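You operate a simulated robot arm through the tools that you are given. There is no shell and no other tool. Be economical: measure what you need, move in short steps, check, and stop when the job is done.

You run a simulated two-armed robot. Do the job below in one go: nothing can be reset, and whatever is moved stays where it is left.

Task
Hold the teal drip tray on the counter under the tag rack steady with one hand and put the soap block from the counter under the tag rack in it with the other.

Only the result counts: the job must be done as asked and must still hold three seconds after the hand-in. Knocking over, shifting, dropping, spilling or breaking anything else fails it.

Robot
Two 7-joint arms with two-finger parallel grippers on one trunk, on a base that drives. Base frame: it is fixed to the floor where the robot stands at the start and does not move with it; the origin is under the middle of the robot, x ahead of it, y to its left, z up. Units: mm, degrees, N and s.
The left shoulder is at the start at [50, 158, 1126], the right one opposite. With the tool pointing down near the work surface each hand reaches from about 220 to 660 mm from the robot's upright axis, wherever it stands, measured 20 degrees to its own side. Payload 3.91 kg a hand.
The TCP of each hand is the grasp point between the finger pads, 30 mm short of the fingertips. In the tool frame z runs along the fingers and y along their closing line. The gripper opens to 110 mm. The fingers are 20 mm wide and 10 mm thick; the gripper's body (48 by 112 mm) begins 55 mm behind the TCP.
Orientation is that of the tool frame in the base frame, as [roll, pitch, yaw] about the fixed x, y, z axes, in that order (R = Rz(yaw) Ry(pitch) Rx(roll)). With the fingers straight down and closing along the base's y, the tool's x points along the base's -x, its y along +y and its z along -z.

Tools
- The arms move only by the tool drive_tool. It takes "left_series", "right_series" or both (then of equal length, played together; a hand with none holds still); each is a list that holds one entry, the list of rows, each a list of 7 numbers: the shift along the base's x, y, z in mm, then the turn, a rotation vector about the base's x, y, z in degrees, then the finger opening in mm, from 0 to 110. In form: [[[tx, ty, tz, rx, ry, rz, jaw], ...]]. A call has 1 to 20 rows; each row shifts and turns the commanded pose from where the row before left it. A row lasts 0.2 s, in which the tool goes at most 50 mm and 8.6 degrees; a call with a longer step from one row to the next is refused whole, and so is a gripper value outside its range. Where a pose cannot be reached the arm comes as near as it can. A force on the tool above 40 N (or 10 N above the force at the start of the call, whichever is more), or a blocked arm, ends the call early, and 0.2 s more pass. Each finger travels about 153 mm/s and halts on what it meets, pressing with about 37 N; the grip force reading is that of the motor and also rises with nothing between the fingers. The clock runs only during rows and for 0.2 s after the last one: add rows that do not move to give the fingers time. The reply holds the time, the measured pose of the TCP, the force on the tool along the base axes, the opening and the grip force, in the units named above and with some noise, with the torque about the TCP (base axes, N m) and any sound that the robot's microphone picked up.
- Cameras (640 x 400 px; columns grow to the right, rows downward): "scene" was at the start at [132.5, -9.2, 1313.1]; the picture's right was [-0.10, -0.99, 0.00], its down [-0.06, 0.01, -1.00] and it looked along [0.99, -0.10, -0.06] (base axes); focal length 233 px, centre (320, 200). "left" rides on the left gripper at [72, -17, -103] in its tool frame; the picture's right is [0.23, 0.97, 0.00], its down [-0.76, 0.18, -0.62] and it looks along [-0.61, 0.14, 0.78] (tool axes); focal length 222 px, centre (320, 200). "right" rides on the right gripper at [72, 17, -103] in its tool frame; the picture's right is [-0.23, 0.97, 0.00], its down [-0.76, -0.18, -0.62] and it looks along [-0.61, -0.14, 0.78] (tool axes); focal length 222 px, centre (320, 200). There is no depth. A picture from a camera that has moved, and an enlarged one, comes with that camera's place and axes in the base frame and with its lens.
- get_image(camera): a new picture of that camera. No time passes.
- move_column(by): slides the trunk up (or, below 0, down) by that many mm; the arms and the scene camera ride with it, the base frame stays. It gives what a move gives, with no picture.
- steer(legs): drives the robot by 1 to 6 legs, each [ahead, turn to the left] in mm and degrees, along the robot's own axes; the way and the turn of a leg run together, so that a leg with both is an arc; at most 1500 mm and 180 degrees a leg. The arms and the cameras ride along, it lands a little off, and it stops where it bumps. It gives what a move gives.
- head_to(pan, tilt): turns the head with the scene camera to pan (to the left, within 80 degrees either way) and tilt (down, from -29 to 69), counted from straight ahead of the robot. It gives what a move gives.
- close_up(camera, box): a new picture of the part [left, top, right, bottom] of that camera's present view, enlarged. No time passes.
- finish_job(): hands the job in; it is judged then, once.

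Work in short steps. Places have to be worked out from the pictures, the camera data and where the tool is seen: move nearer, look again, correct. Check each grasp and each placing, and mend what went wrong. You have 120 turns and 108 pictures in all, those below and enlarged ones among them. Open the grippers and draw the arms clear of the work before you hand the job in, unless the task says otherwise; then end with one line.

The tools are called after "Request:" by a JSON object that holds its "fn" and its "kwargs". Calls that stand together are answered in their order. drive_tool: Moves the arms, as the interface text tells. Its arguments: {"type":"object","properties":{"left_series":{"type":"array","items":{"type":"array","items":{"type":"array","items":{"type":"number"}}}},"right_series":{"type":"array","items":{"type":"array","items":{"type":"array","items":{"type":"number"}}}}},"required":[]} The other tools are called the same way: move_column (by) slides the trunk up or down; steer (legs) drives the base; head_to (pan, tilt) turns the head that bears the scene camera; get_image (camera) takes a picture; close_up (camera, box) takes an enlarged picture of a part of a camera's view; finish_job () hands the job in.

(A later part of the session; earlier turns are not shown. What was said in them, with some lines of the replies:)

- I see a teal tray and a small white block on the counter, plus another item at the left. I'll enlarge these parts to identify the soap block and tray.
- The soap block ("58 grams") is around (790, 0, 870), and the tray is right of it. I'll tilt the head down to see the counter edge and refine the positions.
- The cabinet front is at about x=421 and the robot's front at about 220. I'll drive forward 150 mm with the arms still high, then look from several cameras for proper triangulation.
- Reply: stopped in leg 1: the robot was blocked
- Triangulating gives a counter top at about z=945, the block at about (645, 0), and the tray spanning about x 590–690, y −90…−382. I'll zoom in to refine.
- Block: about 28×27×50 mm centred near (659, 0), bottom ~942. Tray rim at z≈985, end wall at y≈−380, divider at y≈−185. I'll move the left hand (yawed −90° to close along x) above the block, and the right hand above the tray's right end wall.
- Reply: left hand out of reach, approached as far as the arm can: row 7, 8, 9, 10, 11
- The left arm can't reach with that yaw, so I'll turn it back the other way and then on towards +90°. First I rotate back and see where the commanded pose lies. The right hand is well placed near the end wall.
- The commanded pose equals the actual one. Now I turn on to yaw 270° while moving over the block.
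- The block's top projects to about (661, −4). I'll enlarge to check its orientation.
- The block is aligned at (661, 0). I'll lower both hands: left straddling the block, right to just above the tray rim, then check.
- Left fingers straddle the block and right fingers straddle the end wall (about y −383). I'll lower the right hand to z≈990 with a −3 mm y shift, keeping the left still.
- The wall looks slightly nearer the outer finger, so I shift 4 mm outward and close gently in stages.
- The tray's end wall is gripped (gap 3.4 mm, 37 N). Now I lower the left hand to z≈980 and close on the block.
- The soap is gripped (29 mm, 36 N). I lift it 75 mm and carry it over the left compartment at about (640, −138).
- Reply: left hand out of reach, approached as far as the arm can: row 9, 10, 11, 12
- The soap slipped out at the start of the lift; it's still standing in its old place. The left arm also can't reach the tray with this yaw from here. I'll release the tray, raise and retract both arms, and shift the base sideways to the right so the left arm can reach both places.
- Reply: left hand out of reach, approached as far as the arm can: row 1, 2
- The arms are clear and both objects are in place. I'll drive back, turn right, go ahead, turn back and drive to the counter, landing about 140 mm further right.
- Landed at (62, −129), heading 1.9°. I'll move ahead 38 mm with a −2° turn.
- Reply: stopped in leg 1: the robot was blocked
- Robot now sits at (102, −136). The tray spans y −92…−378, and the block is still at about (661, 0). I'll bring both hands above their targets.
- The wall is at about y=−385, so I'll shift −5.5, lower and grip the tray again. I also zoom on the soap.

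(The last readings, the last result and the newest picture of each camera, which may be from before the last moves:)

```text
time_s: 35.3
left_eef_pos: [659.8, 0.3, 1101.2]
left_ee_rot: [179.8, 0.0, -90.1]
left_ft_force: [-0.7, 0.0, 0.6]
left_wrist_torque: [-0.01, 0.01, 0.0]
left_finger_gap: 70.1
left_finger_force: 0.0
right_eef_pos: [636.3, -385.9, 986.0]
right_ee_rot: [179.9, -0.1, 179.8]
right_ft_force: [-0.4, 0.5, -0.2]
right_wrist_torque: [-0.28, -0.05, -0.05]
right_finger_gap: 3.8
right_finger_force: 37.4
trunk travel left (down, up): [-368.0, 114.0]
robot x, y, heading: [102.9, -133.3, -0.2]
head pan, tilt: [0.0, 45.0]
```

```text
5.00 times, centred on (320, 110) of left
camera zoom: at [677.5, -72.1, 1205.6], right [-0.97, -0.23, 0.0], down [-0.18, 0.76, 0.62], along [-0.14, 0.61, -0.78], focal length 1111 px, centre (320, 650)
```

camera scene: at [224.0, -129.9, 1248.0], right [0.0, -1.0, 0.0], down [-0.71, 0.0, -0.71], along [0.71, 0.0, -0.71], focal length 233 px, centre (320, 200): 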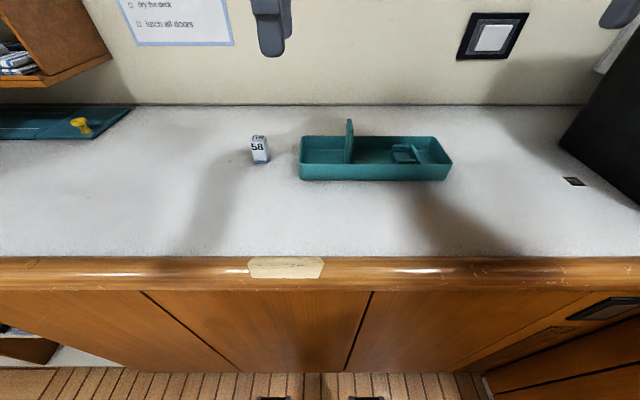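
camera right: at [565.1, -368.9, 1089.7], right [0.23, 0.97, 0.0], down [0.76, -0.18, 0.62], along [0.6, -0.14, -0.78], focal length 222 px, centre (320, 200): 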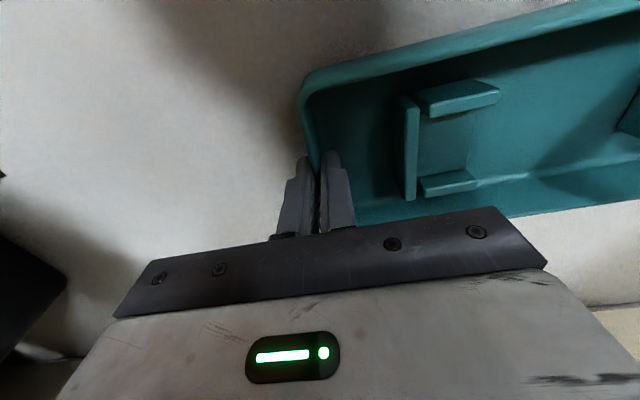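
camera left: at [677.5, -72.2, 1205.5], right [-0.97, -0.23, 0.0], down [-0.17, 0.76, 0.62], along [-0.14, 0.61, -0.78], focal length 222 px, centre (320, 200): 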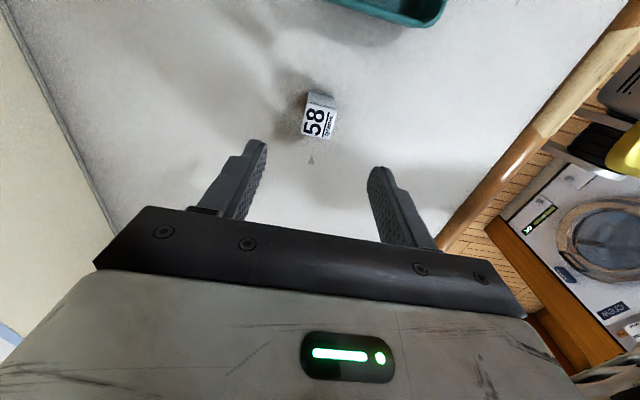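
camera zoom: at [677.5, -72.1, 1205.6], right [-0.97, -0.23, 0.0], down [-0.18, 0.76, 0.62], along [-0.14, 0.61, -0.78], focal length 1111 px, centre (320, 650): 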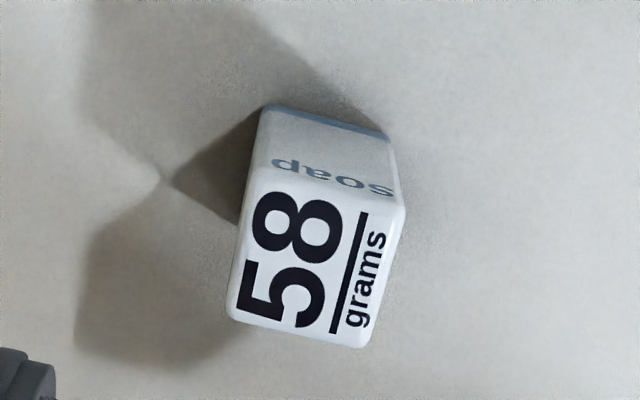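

The tray is gripped again. The soap is axis-aligned at (662, 2.5). I'll grasp it lower (TCP z≈975), close fully, wait, and lift slowly by a little to see whether it holds.

Request:
{"fn": "drive_tool", "kwargs": {"left_series": [[[1, 0.5, -25, 0, 0, 0, 70], [1, 0.5, -25, 0, 0, 0, 70], [0, 0.5, -25, 0, 0, 0, 70], [0, 0.5, -25, 0, 0, 0, 70], [0, 0, -13, 0, 0, 0, 70], [0, 0, -13, 0, 0, 0, 70], [0, 0, 0, 0, 0, 0, 45], [0, 0, 0, 0, 0, 0, 35], [0, 0, 0, 0, 0, 0, 28], [0, 0, 0, 0, 0, 0, 15], [0, 0, 0, 0, 0, 0, 0], [0, 0, 0, 0, 0, 0, 0], [0, 0, 0, 0, 0, 0, 0]]]}}

Request:
{"fn": "close_up", "kwargs": {"camera": "left", "box": [220, 110, 420, 235]}}

Request:
{"fn": "close_up", "kwargs": {"camera": "scene", "box": [210, 80, 330, 180]}}

```text
time_s: 38.1
left_eef_pos: [662.3, 2.5, 977.6]
left_ee_rot: [179.9, 0.0, -90.1]
left_ft_force: [-0.3, -1.0, -0.3]
left_wrist_torque: [-0.01, 0.01, 0.0]
left_finger_gap: 29.0
left_finger_force: 37.2
right_eef_pos: [636.9, -386.7, 987.1]
right_ee_rot: [180.0, -0.1, 179.8]
right_ft_force: [-1.1, -0.8, 1.5]
right_wrist_torque: [-0.04, 0.01, -0.1]
right_finger_gap: 3.5
right_finger_force: 37.1
trunk travel left (down, up): [-368.0, 114.0]
robot x, y, heading: [104.2, -129.6, -0.3]
head pan, tilt: [0.0, 45.0]
```

```text
3.20 times, centred on (320, 172) of left
camera zoom: at [680.1, -69.7, 1081.2], right [-0.97, -0.23, 0.0], down [-0.18, 0.76, 0.62], along [-0.14, 0.61, -0.78], focal length 711 px, centre (320, 288)
```

zoom: 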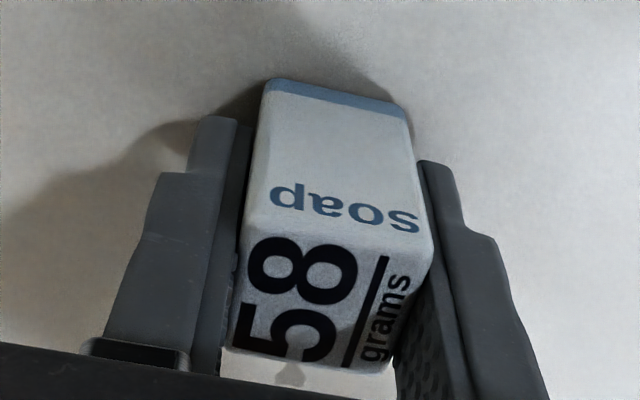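

```text
4.00 times, centred on (270, 130) of scene
camera zoom: at [224.7, -130.0, 1247.9], right [0.0, -1.0, 0.0], down [-0.71, 0.0, -0.71], along [0.71, 0.0, -0.71], focal length 934 px, centre (520, 480)
```

zoom: 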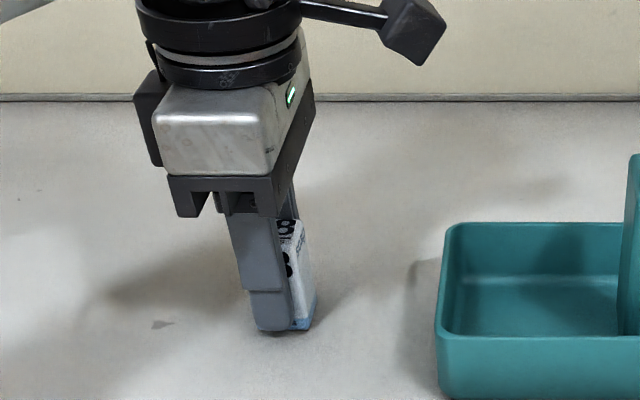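

The grasp looks square. I lift by 15 mm slowly and check.

Request:
{"fn": "drive_tool", "kwargs": {"left_series": [[[0, 0, 3, 0, 0, 0, 0], [0, 0, 3, 0, 0, 0, 0], [0, 0, 3, 0, 0, 0, 0], [0, 0, 3, 0, 0, 0, 0], [0, 0, 3, 0, 0, 0, 0]]]}}

Request:
{"fn": "close_up", "kwargs": {"camera": "left", "box": [220, 110, 420, 235]}}

```text
time_s: 39.3
left_eef_pos: [661.8, 2.8, 993.0]
left_ee_rot: [179.9, 0.0, -90.1]
left_ft_force: [0.6, 0.0, -0.3]
left_wrist_torque: [-0.01, -0.01, -0.01]
left_finger_gap: 29.5
left_finger_force: 36.9
right_eef_pos: [636.2, -386.3, 987.0]
right_ee_rot: [180.0, -0.1, 179.8]
right_ft_force: [-0.5, -0.7, 1.8]
right_wrist_torque: [-0.1, -0.07, -0.08]
right_finger_gap: 3.4
right_finger_force: 37.2
trunk travel left (down, up): [-368.0, 114.0]
robot x, y, heading: [103.4, -130.4, -0.0]
head pan, tilt: [0.0, 45.0]
```

```text
3.20 times, centred on (320, 172) of left
camera zoom: at [679.5, -70.1, 1096.5], right [-0.97, -0.23, 0.0], down [-0.18, 0.76, 0.62], along [-0.14, 0.61, -0.78], focal length 711 px, centre (320, 288)
```

zoom: 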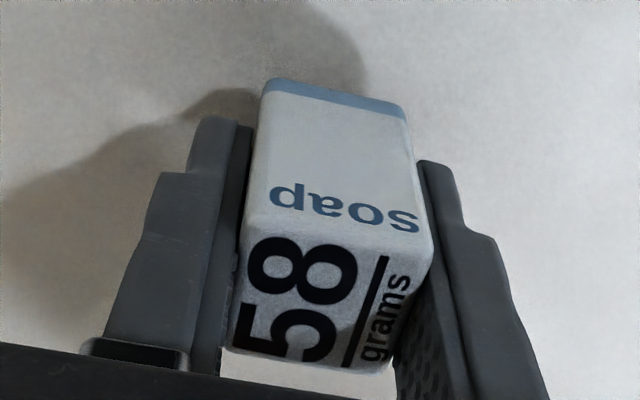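

It holds now. I continue up at moderate speed to about z=1050 and check.

Request:
{"fn": "drive_tool", "kwargs": {"left_series": [[[0, 0, 4, 0, 0, 0, 0], [0, 0, 5, 0, 0, 0, 0], [0, 0, 6, 0, 0, 0, 0], [0, 0, 6, 0, 0, 0, 0], [0, 0, 6, 0, 0, 0, 0], [0, 0, 6, 0, 0, 0, 0], [0, 0, 6, 0, 0, 0, 0], [0, 0, 6, 0, 0, 0, 0], [0, 0, 6, 0, 0, 0, 0], [0, 0, 5, 0, 0, 0, 0], [0, 0, 3, 0, 0, 0, 0]]]}}

Request:
{"fn": "get_image", "kwargs": {"camera": "left"}}

```text
time_s: 41.7
left_eef_pos: [662.7, 2.8, 1051.0]
left_ee_rot: [180.0, -0.1, -90.1]
left_ft_force: [0.8, 0.0, -0.6]
left_wrist_torque: [0.0, 0.04, 0.0]
left_finger_gap: 29.3
left_finger_force: 37.2
right_eef_pos: [636.7, -385.5, 987.5]
right_ee_rot: [180.0, -0.1, 179.8]
right_ft_force: [1.2, -0.1, 3.1]
right_wrist_torque: [0.13, -0.07, -0.11]
right_finger_gap: 3.1
right_finger_force: 37.2
trunk travel left (down, up): [-368.0, 114.0]
robot x, y, heading: [102.7, -135.6, -0.1]
head pan, tilt: [0.0, 45.0]
```

```text
66 pictures are left
camera left: at [680.7, -70.5, 1155.7], right [-0.97, -0.23, 0.0], down [-0.18, 0.76, 0.62], along [-0.14, 0.61, -0.78], focal length 222 px, centre (320, 200)
```

left: 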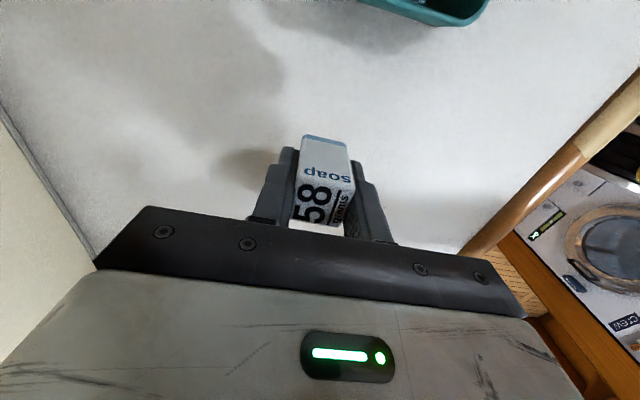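

Held firmly. I carry it smoothly to about (640, −139).

Request:
{"fn": "drive_tool", "kwargs": {"left_series": [[[-0.5, -4, 0, 0, 0, 0, 0], [-1, -6, 0, 0, 0, 0, 0], [-1.3, -8, 0, 0, 0, 0, 0], [-1.3, -8, 0, 0, 0, 0, 0], [-1.3, -8, 0, 0, 0, 0, 0], [-1.3, -8, 0, 0, 0, 0, 0], [-1.3, -8, 0, 0, 0, 0, 0], [-1.3, -8, 0, 0, 0, 0, 0], [-1.3, -8, 0, 0, 0, 0, 0], [-1.3, -8, 0, 0, 0, 0, 0], [-1.3, -8, 0, 0, 0, 0, 0], [-1.3, -8, 0, 0, 0, 0, 0], [-1.3, -8, 0, 0, 0, 0, 0], [-1.3, -8, 0, 0, 0, 0, 0], [-1.3, -8, 0, 0, 0, 0, 0], [-1.3, -8, 0, 0, 0, 0, 0], [-1.3, -8, 0, 0, 0, 0, 0], [-1, -7, 0, 0, 0, 0, 0], [-0.5, -5, 0, 0, 0, 0, 0], [0, 0, 0, 0, 0, 0, 0]]]}}

Request:
{"fn": "get_image", "kwargs": {"camera": "left"}}

Request:
{"fn": "close_up", "kwargs": {"camera": "scene", "box": [230, 60, 470, 210]}}

```text
time_s: 45.9
left_eef_pos: [639.6, -139.8, 1052.4]
left_ee_rot: [179.9, 0.0, -90.1]
left_ft_force: [-0.2, -0.1, -0.4]
left_wrist_torque: [0.01, 0.03, -0.01]
left_finger_gap: 29.3
left_finger_force: 37.2
right_eef_pos: [636.6, -386.0, 986.9]
right_ee_rot: [179.9, 0.0, 179.8]
right_ft_force: [0.6, -0.6, 4.3]
right_wrist_torque: [0.17, -0.04, -0.17]
right_finger_gap: 3.5
right_finger_force: 37.4
trunk travel left (down, up): [-368.0, 114.0]
robot x, y, heading: [99.4, -130.9, 0.2]
head pan, tilt: [0.0, 45.0]
```

```text
65 pictures are left
camera left: at [657.9, -212.5, 1155.2], right [-0.97, -0.23, 0.0], down [-0.18, 0.76, 0.62], along [-0.14, 0.61, -0.78], focal length 222 px, centre (320, 200)
```

left: 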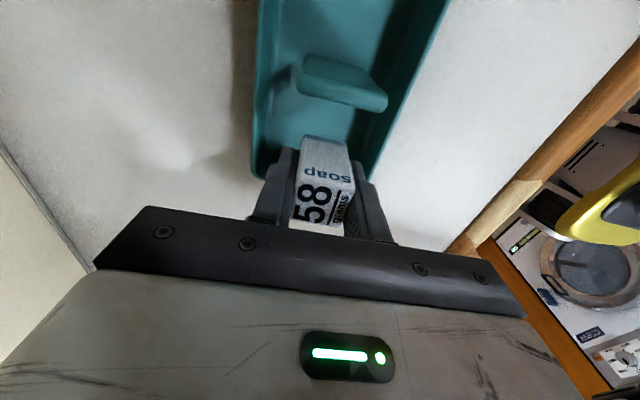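

```text
2.67 times, centred on (350, 135) of scene
camera zoom: at [224.6, -130.0, 1247.9], right [0.0, -1.0, 0.0], down [-0.71, 0.0, -0.71], along [0.71, 0.0, -0.71], focal length 622 px, centre (240, 373)
```

zoom: 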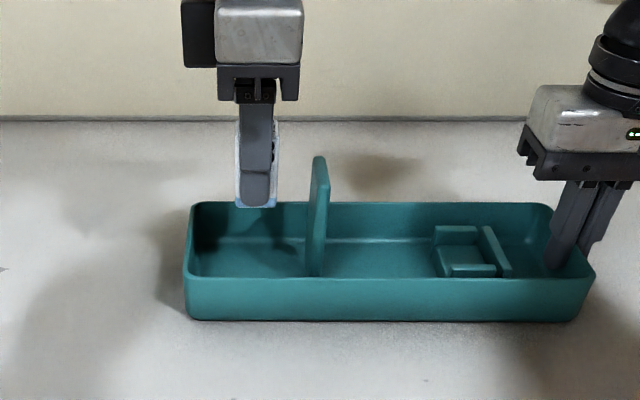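

Block is above the left compartment, clear of the divider. I lower to just above the tray floor, then creep.

Request:
{"fn": "drive_tool", "kwargs": {"left_series": [[[0, 0, -4, 0, 0, 0, 0], [0, 0, -6, 0, 0, 0, 0], [0, 0, -8, 0, 0, 0, 0], [0, 0, -8, 0, 0, 0, 0], [0, 0, -8, 0, 0, 0, 0], [0, 0, -8, 0, 0, 0, 0], [0, 0, -7, 0, 0, 0, 0], [0, 0, -5, 0, 0, 0, 0], [0, 0, -3, 0, 0, 0, 0], [0, 0, 0, 0, 0, 0, 0]]]}}

Request:
{"fn": "close_up", "kwargs": {"camera": "scene", "box": [270, 60, 470, 200]}}

Request:
{"fn": "get_image", "kwargs": {"camera": "left"}}

```text
time_s: 48.1
left_eef_pos: [639.7, -139.9, 994.6]
left_ee_rot: [179.9, 0.0, -90.2]
left_ft_force: [-0.3, 1.0, -0.4]
left_wrist_torque: [0.04, 0.0, -0.04]
left_finger_gap: 29.1
left_finger_force: 37.1
right_eef_pos: [636.1, -385.8, 987.6]
right_ee_rot: [180.0, 0.0, 179.8]
right_ft_force: [0.4, -0.9, 2.9]
right_wrist_torque: [0.16, -0.02, -0.14]
right_finger_gap: 3.7
right_finger_force: 37.1
trunk travel left (down, up): [-368.0, 114.0]
robot x, y, heading: [100.2, -131.2, 0.1]
head pan, tilt: [0.0, 45.0]
```

```text
2.86 times, centred on (370, 130) of scene
camera zoom: at [224.6, -130.0, 1247.9], right [0.0, -1.0, 0.0], down [-0.71, 0.0, -0.71], along [0.71, 0.0, -0.71], focal length 667 px, centre (177, 400)
```

zoom: 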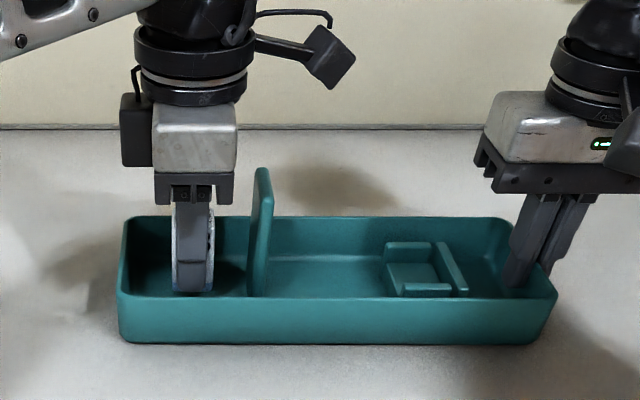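

```text
62 pictures are left
camera left: at [657.8, -212.1, 1098.7], right [-0.97, -0.23, 0.0], down [-0.18, 0.76, 0.62], along [-0.14, 0.61, -0.78], focal length 222 px, centre (320, 200)
```

left: 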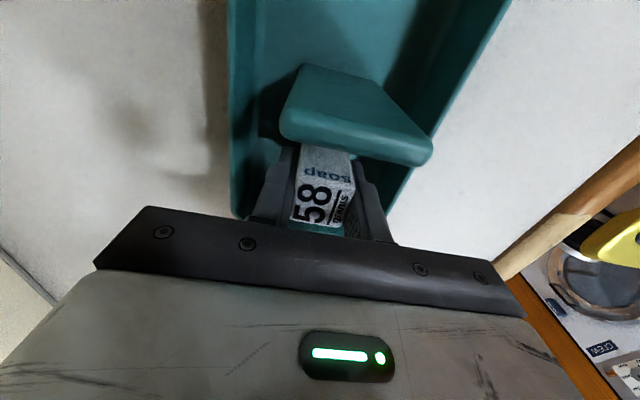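

Clear all around. I creep down 2 mm at a time, watching the force.

Request:
{"fn": "drive_tool", "kwargs": {"left_series": [[[0, 0, -2, 0, 0, 0, 0], [0, 0, -2, 0, 0, 0, 0], [0, 0, -1.5, 0, 0, 0, 0], [0, 0, -1.5, 0, 0, 0, 0], [0, 0, -1, 0, 0, 0, 0], [0, 0, 0, 0, 0, 0, 0]]]}}

```text
time_s: 49.5
left_eef_pos: [640.7, -140.5, 985.3]
left_ee_rot: [179.9, 0.0, -90.1]
left_ft_force: [-0.6, -0.3, -0.6]
left_wrist_torque: [0.0, 0.03, -0.01]
left_finger_gap: 29.2
left_finger_force: 37.1
right_eef_pos: [635.1, -386.3, 986.7]
right_ee_rot: [179.9, -0.1, 179.9]
right_ft_force: [0.6, -0.1, 2.9]
right_wrist_torque: [0.16, -0.03, -0.15]
right_finger_gap: 3.6
right_finger_force: 37.1
trunk travel left (down, up): [-368.0, 114.0]
robot x, y, heading: [99.9, -128.7, -0.1]
head pan, tilt: [0.0, 45.0]
```

No contact yet; I continue in 1 mm rows.

Request:
{"fn": "drive_tool", "kwargs": {"left_series": [[[0, 0, -1, 0, 0, 0, 0], [0, 0, -1, 0, 0, 0, 0], [0, 0, -1, 0, 0, 0, 0], [0, 0, 0, 0, 0, 0, 0]]]}}

```text
time_s: 50.5
left_eef_pos: [640.0, -140.2, 984.1]
left_ee_rot: [179.9, 0.0, -90.2]
left_ft_force: [-0.6, 0.1, -0.3]
left_wrist_torque: [-0.01, -0.04, 0.02]
left_finger_gap: 29.4
left_finger_force: 36.5
right_eef_pos: [636.6, -385.9, 986.6]
right_ee_rot: [-179.9, -0.1, 179.8]
right_ft_force: [0.0, -0.8, 3.9]
right_wrist_torque: [0.17, -0.06, -0.12]
right_finger_gap: 3.4
right_finger_force: 37.0
trunk travel left (down, up): [-368.0, 114.0]
robot x, y, heading: [102.7, -132.6, 0.1]
head pan, tilt: [0.0, 45.0]
```

Request:
{"fn": "drive_tool", "kwargs": {"left_series": [[[0, 0, -1, 0, 0, 0, 0], [0, 0, -1, 0, 0, 0, 0], [0, 0, 0, 0, 0, 0, 0]]]}}

Request:
{"fn": "close_up", "kwargs": {"camera": "scene", "box": [290, 110, 390, 190]}}

```text
time_s: 51.3
left_eef_pos: [640.3, -140.0, 980.7]
left_ee_rot: [179.8, -0.1, -90.2]
left_ft_force: [-1.1, 0.2, 2.0]
left_wrist_torque: [0.0, -0.01, -0.03]
left_finger_gap: 29.3
left_finger_force: 37.2
right_eef_pos: [636.3, -386.1, 986.8]
right_ee_rot: [179.9, -0.1, 179.9]
right_ft_force: [1.2, -0.1, 1.5]
right_wrist_torque: [0.18, 0.08, -0.16]
right_finger_gap: 3.2
right_finger_force: 37.1
trunk travel left (down, up): [-368.0, 114.0]
robot x, y, heading: [102.3, -129.3, 0.2]
head pan, tilt: [0.0, 45.0]
```

```text
5.00 times, centred on (340, 150) of scene
camera zoom: at [224.5, -129.9, 1247.9], right [0.0, -1.0, 0.0], down [-0.71, 0.0, -0.71], along [0.71, 0.0, -0.71], focal length 1167 px, centre (220, 450)
```

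zoom: 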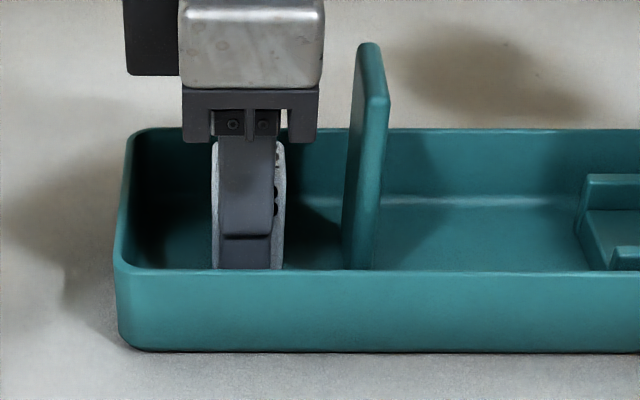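

Contact: the left force rose to +2 N. I open the left fingers gently and then lift straight up, still holding the tray.

Request:
{"fn": "drive_tool", "kwargs": {"left_series": [[[0, 0, 0, 0, 0, 0, 29], [0, 0, 0, 0, 0, 0, 32], [0, 0, 0, 0, 0, 0, 36], [0, 0, 0, 0, 0, 0, 42], [0, 0, 0, 0, 0, 0, 48], [0, 0, 0, 0, 0, 0, 48], [0, 0, 10, 0, 0, 0, 48], [0, 0, 15, 0, 0, 0, 48], [0, 0, 20, 0, 0, 0, 48], [0, 0, 20, 0, 0, 0, 48], [0, 0, 20, 0, 0, 0, 48], [0, 0, 20, 0, 0, 0, 48]]]}}

Request:
{"fn": "get_image", "kwargs": {"camera": "left"}}

Request:
{"fn": "close_up", "kwargs": {"camera": "scene", "box": [270, 60, 470, 200]}}

```text
time_s: 53.9
left_eef_pos: [640.2, -140.5, 1087.4]
left_ee_rot: [179.8, 0.1, -90.1]
left_ft_force: [0.3, -0.6, -0.3]
left_wrist_torque: [-0.01, 0.01, 0.0]
left_finger_gap: 48.1
left_finger_force: 0.1
right_eef_pos: [635.9, -387.3, 986.9]
right_ee_rot: [179.9, -0.1, 179.7]
right_ft_force: [0.1, 0.2, 1.6]
right_wrist_torque: [0.21, -0.08, -0.16]
right_finger_gap: 3.4
right_finger_force: 36.7
trunk travel left (down, up): [-368.0, 114.0]
robot x, y, heading: [101.4, -128.6, -0.1]
head pan, tilt: [0.0, 45.0]
```

```text
60 pictures are left
camera left: at [657.8, -212.5, 1191.2], right [-0.97, -0.23, 0.0], down [-0.17, 0.76, 0.62], along [-0.14, 0.61, -0.78], focal length 222 px, centre (320, 200)
```

left: 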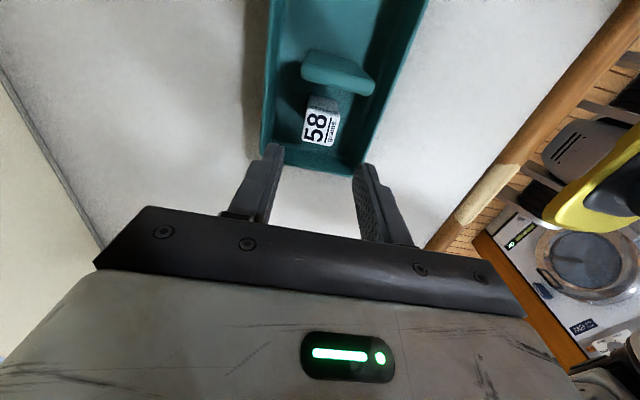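

```text
2.86 times, centred on (370, 130) of scene
camera zoom: at [224.5, -130.0, 1247.9], right [0.0, -1.0, 0.0], down [-0.71, 0.0, -0.71], along [0.71, 0.0, -0.71], focal length 667 px, centre (177, 400)
```

zoom: 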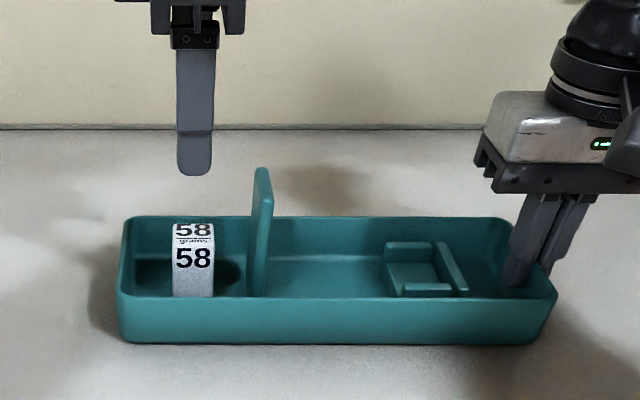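

The soap stands in the tray's left compartment. Now I release the tray gently, lift the right hand straight up, and retract both arms.

Request:
{"fn": "drive_tool", "kwargs": {"left_series": [[[0, 0, 10, 0, 0, 0, 48], [0, 0, 20, 0, 0, 0, 48], [0, 0, 20, 0, 0, 0, 48], [0, 0, 20, 0, 0, 0, 48], [0, 10, 20, 0, 0, 0, 48], [-15, 15, 15, 0, 0, 0, 48], [-15, 15, 10, 0, 0, 0, 48], [-15, 15, 10, 0, 0, 0, 48], [-15, 15, 0, 0, 0, 0, 48], [-15, 15, 0, 0, 0, 0, 48], [-15, 10, 0, 0, 0, 0, 48], [-15, 0, 0, 0, 0, 0, 48]]], "right_series": [[[0, 0, 0, 0, 0, 0, 6], [0, 0, 0, 0, 0, 0, 14], [0, 0, 0, 0, 0, 0, 28], [0, 0, 0, 0, 0, 0, 42], [0, 0, 0, 0, 0, 0, 42], [0, 0, 15, 0, 0, 0, 42], [0, 0, 25, 0, 0, 0, 42], [0, 0, 30, 0, 0, 0, 42], [0, 0, 30, 0, 0, 0, 42], [0, 0, 30, 0, 0, 0, 42], [-25, 0, 30, 0, 0, 0, 42], [-30, 0, 30, 0, 0, 0, 42]]]}}

Request:
{"fn": "get_image", "kwargs": {"camera": "scene"}}

Request:
{"fn": "close_up", "kwargs": {"camera": "scene", "box": [270, 60, 470, 200]}}

```text
time_s: 56.5
left_eef_pos: [534.0, -45.4, 1211.5]
left_ee_rot: [180.0, 0.0, -90.0]
left_ft_force: [0.1, -0.2, -0.2]
left_wrist_torque: [-0.04, -0.04, -0.04]
left_finger_gap: 48.0
left_finger_force: 0.1
right_eef_pos: [580.6, -386.3, 1176.4]
right_ee_rot: [180.0, -0.1, 179.9]
right_ft_force: [0.3, 0.6, 0.5]
right_wrist_torque: [0.01, -0.01, -0.04]
right_finger_gap: 42.0
right_finger_force: 0.0
trunk travel left (down, up): [-368.0, 114.0]
robot x, y, heading: [104.3, -128.1, 0.0]
head pan, tilt: [0.0, 45.0]
```

```text
58 pictures are left
camera scene: at [224.1, -130.0, 1248.0], right [0.0, -1.0, 0.0], down [-0.71, 0.0, -0.71], along [0.71, 0.0, -0.71], focal length 233 px, centre (320, 200)
```

scene: 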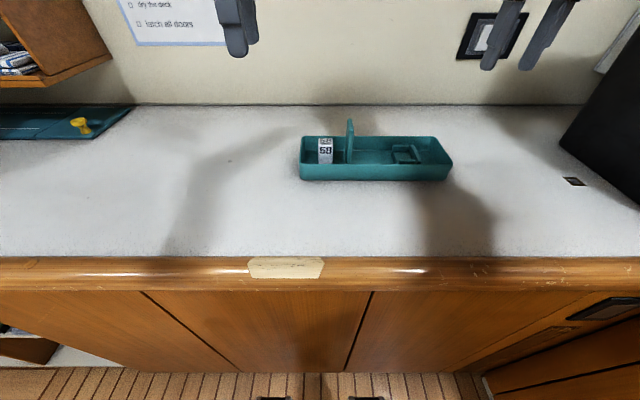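

```text
2.86 times, centred on (370, 130) of scene
camera zoom: at [224.1, -130.0, 1248.0], right [0.0, -1.0, 0.0], down [-0.71, 0.0, -0.71], along [0.71, 0.0, -0.71], focal length 667 px, centre (177, 400)
```

zoom: 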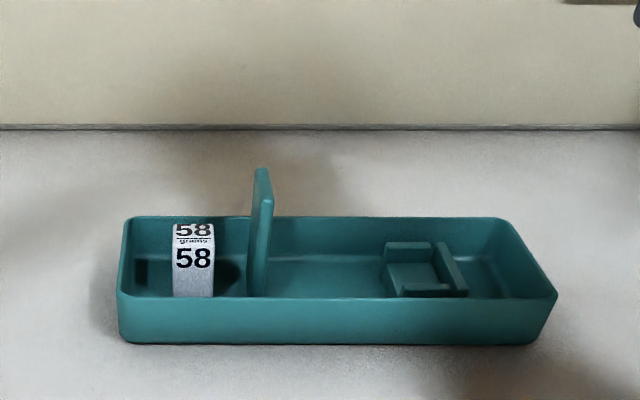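

The soap stands upright in the tray, both grippers are open and clear, and nothing else has moved. I hand the job in.

Request:
{"fn": "finish_job", "kwargs": {}}

```text
The job is handed in.
```

The soap block is standing upright in the left compartment of the teal drip tray. The right hand held the tray's end wall while the left set it down. My first lift let the soap slip and tugged the tray a few millimetres; nothing fell, and the second try held.
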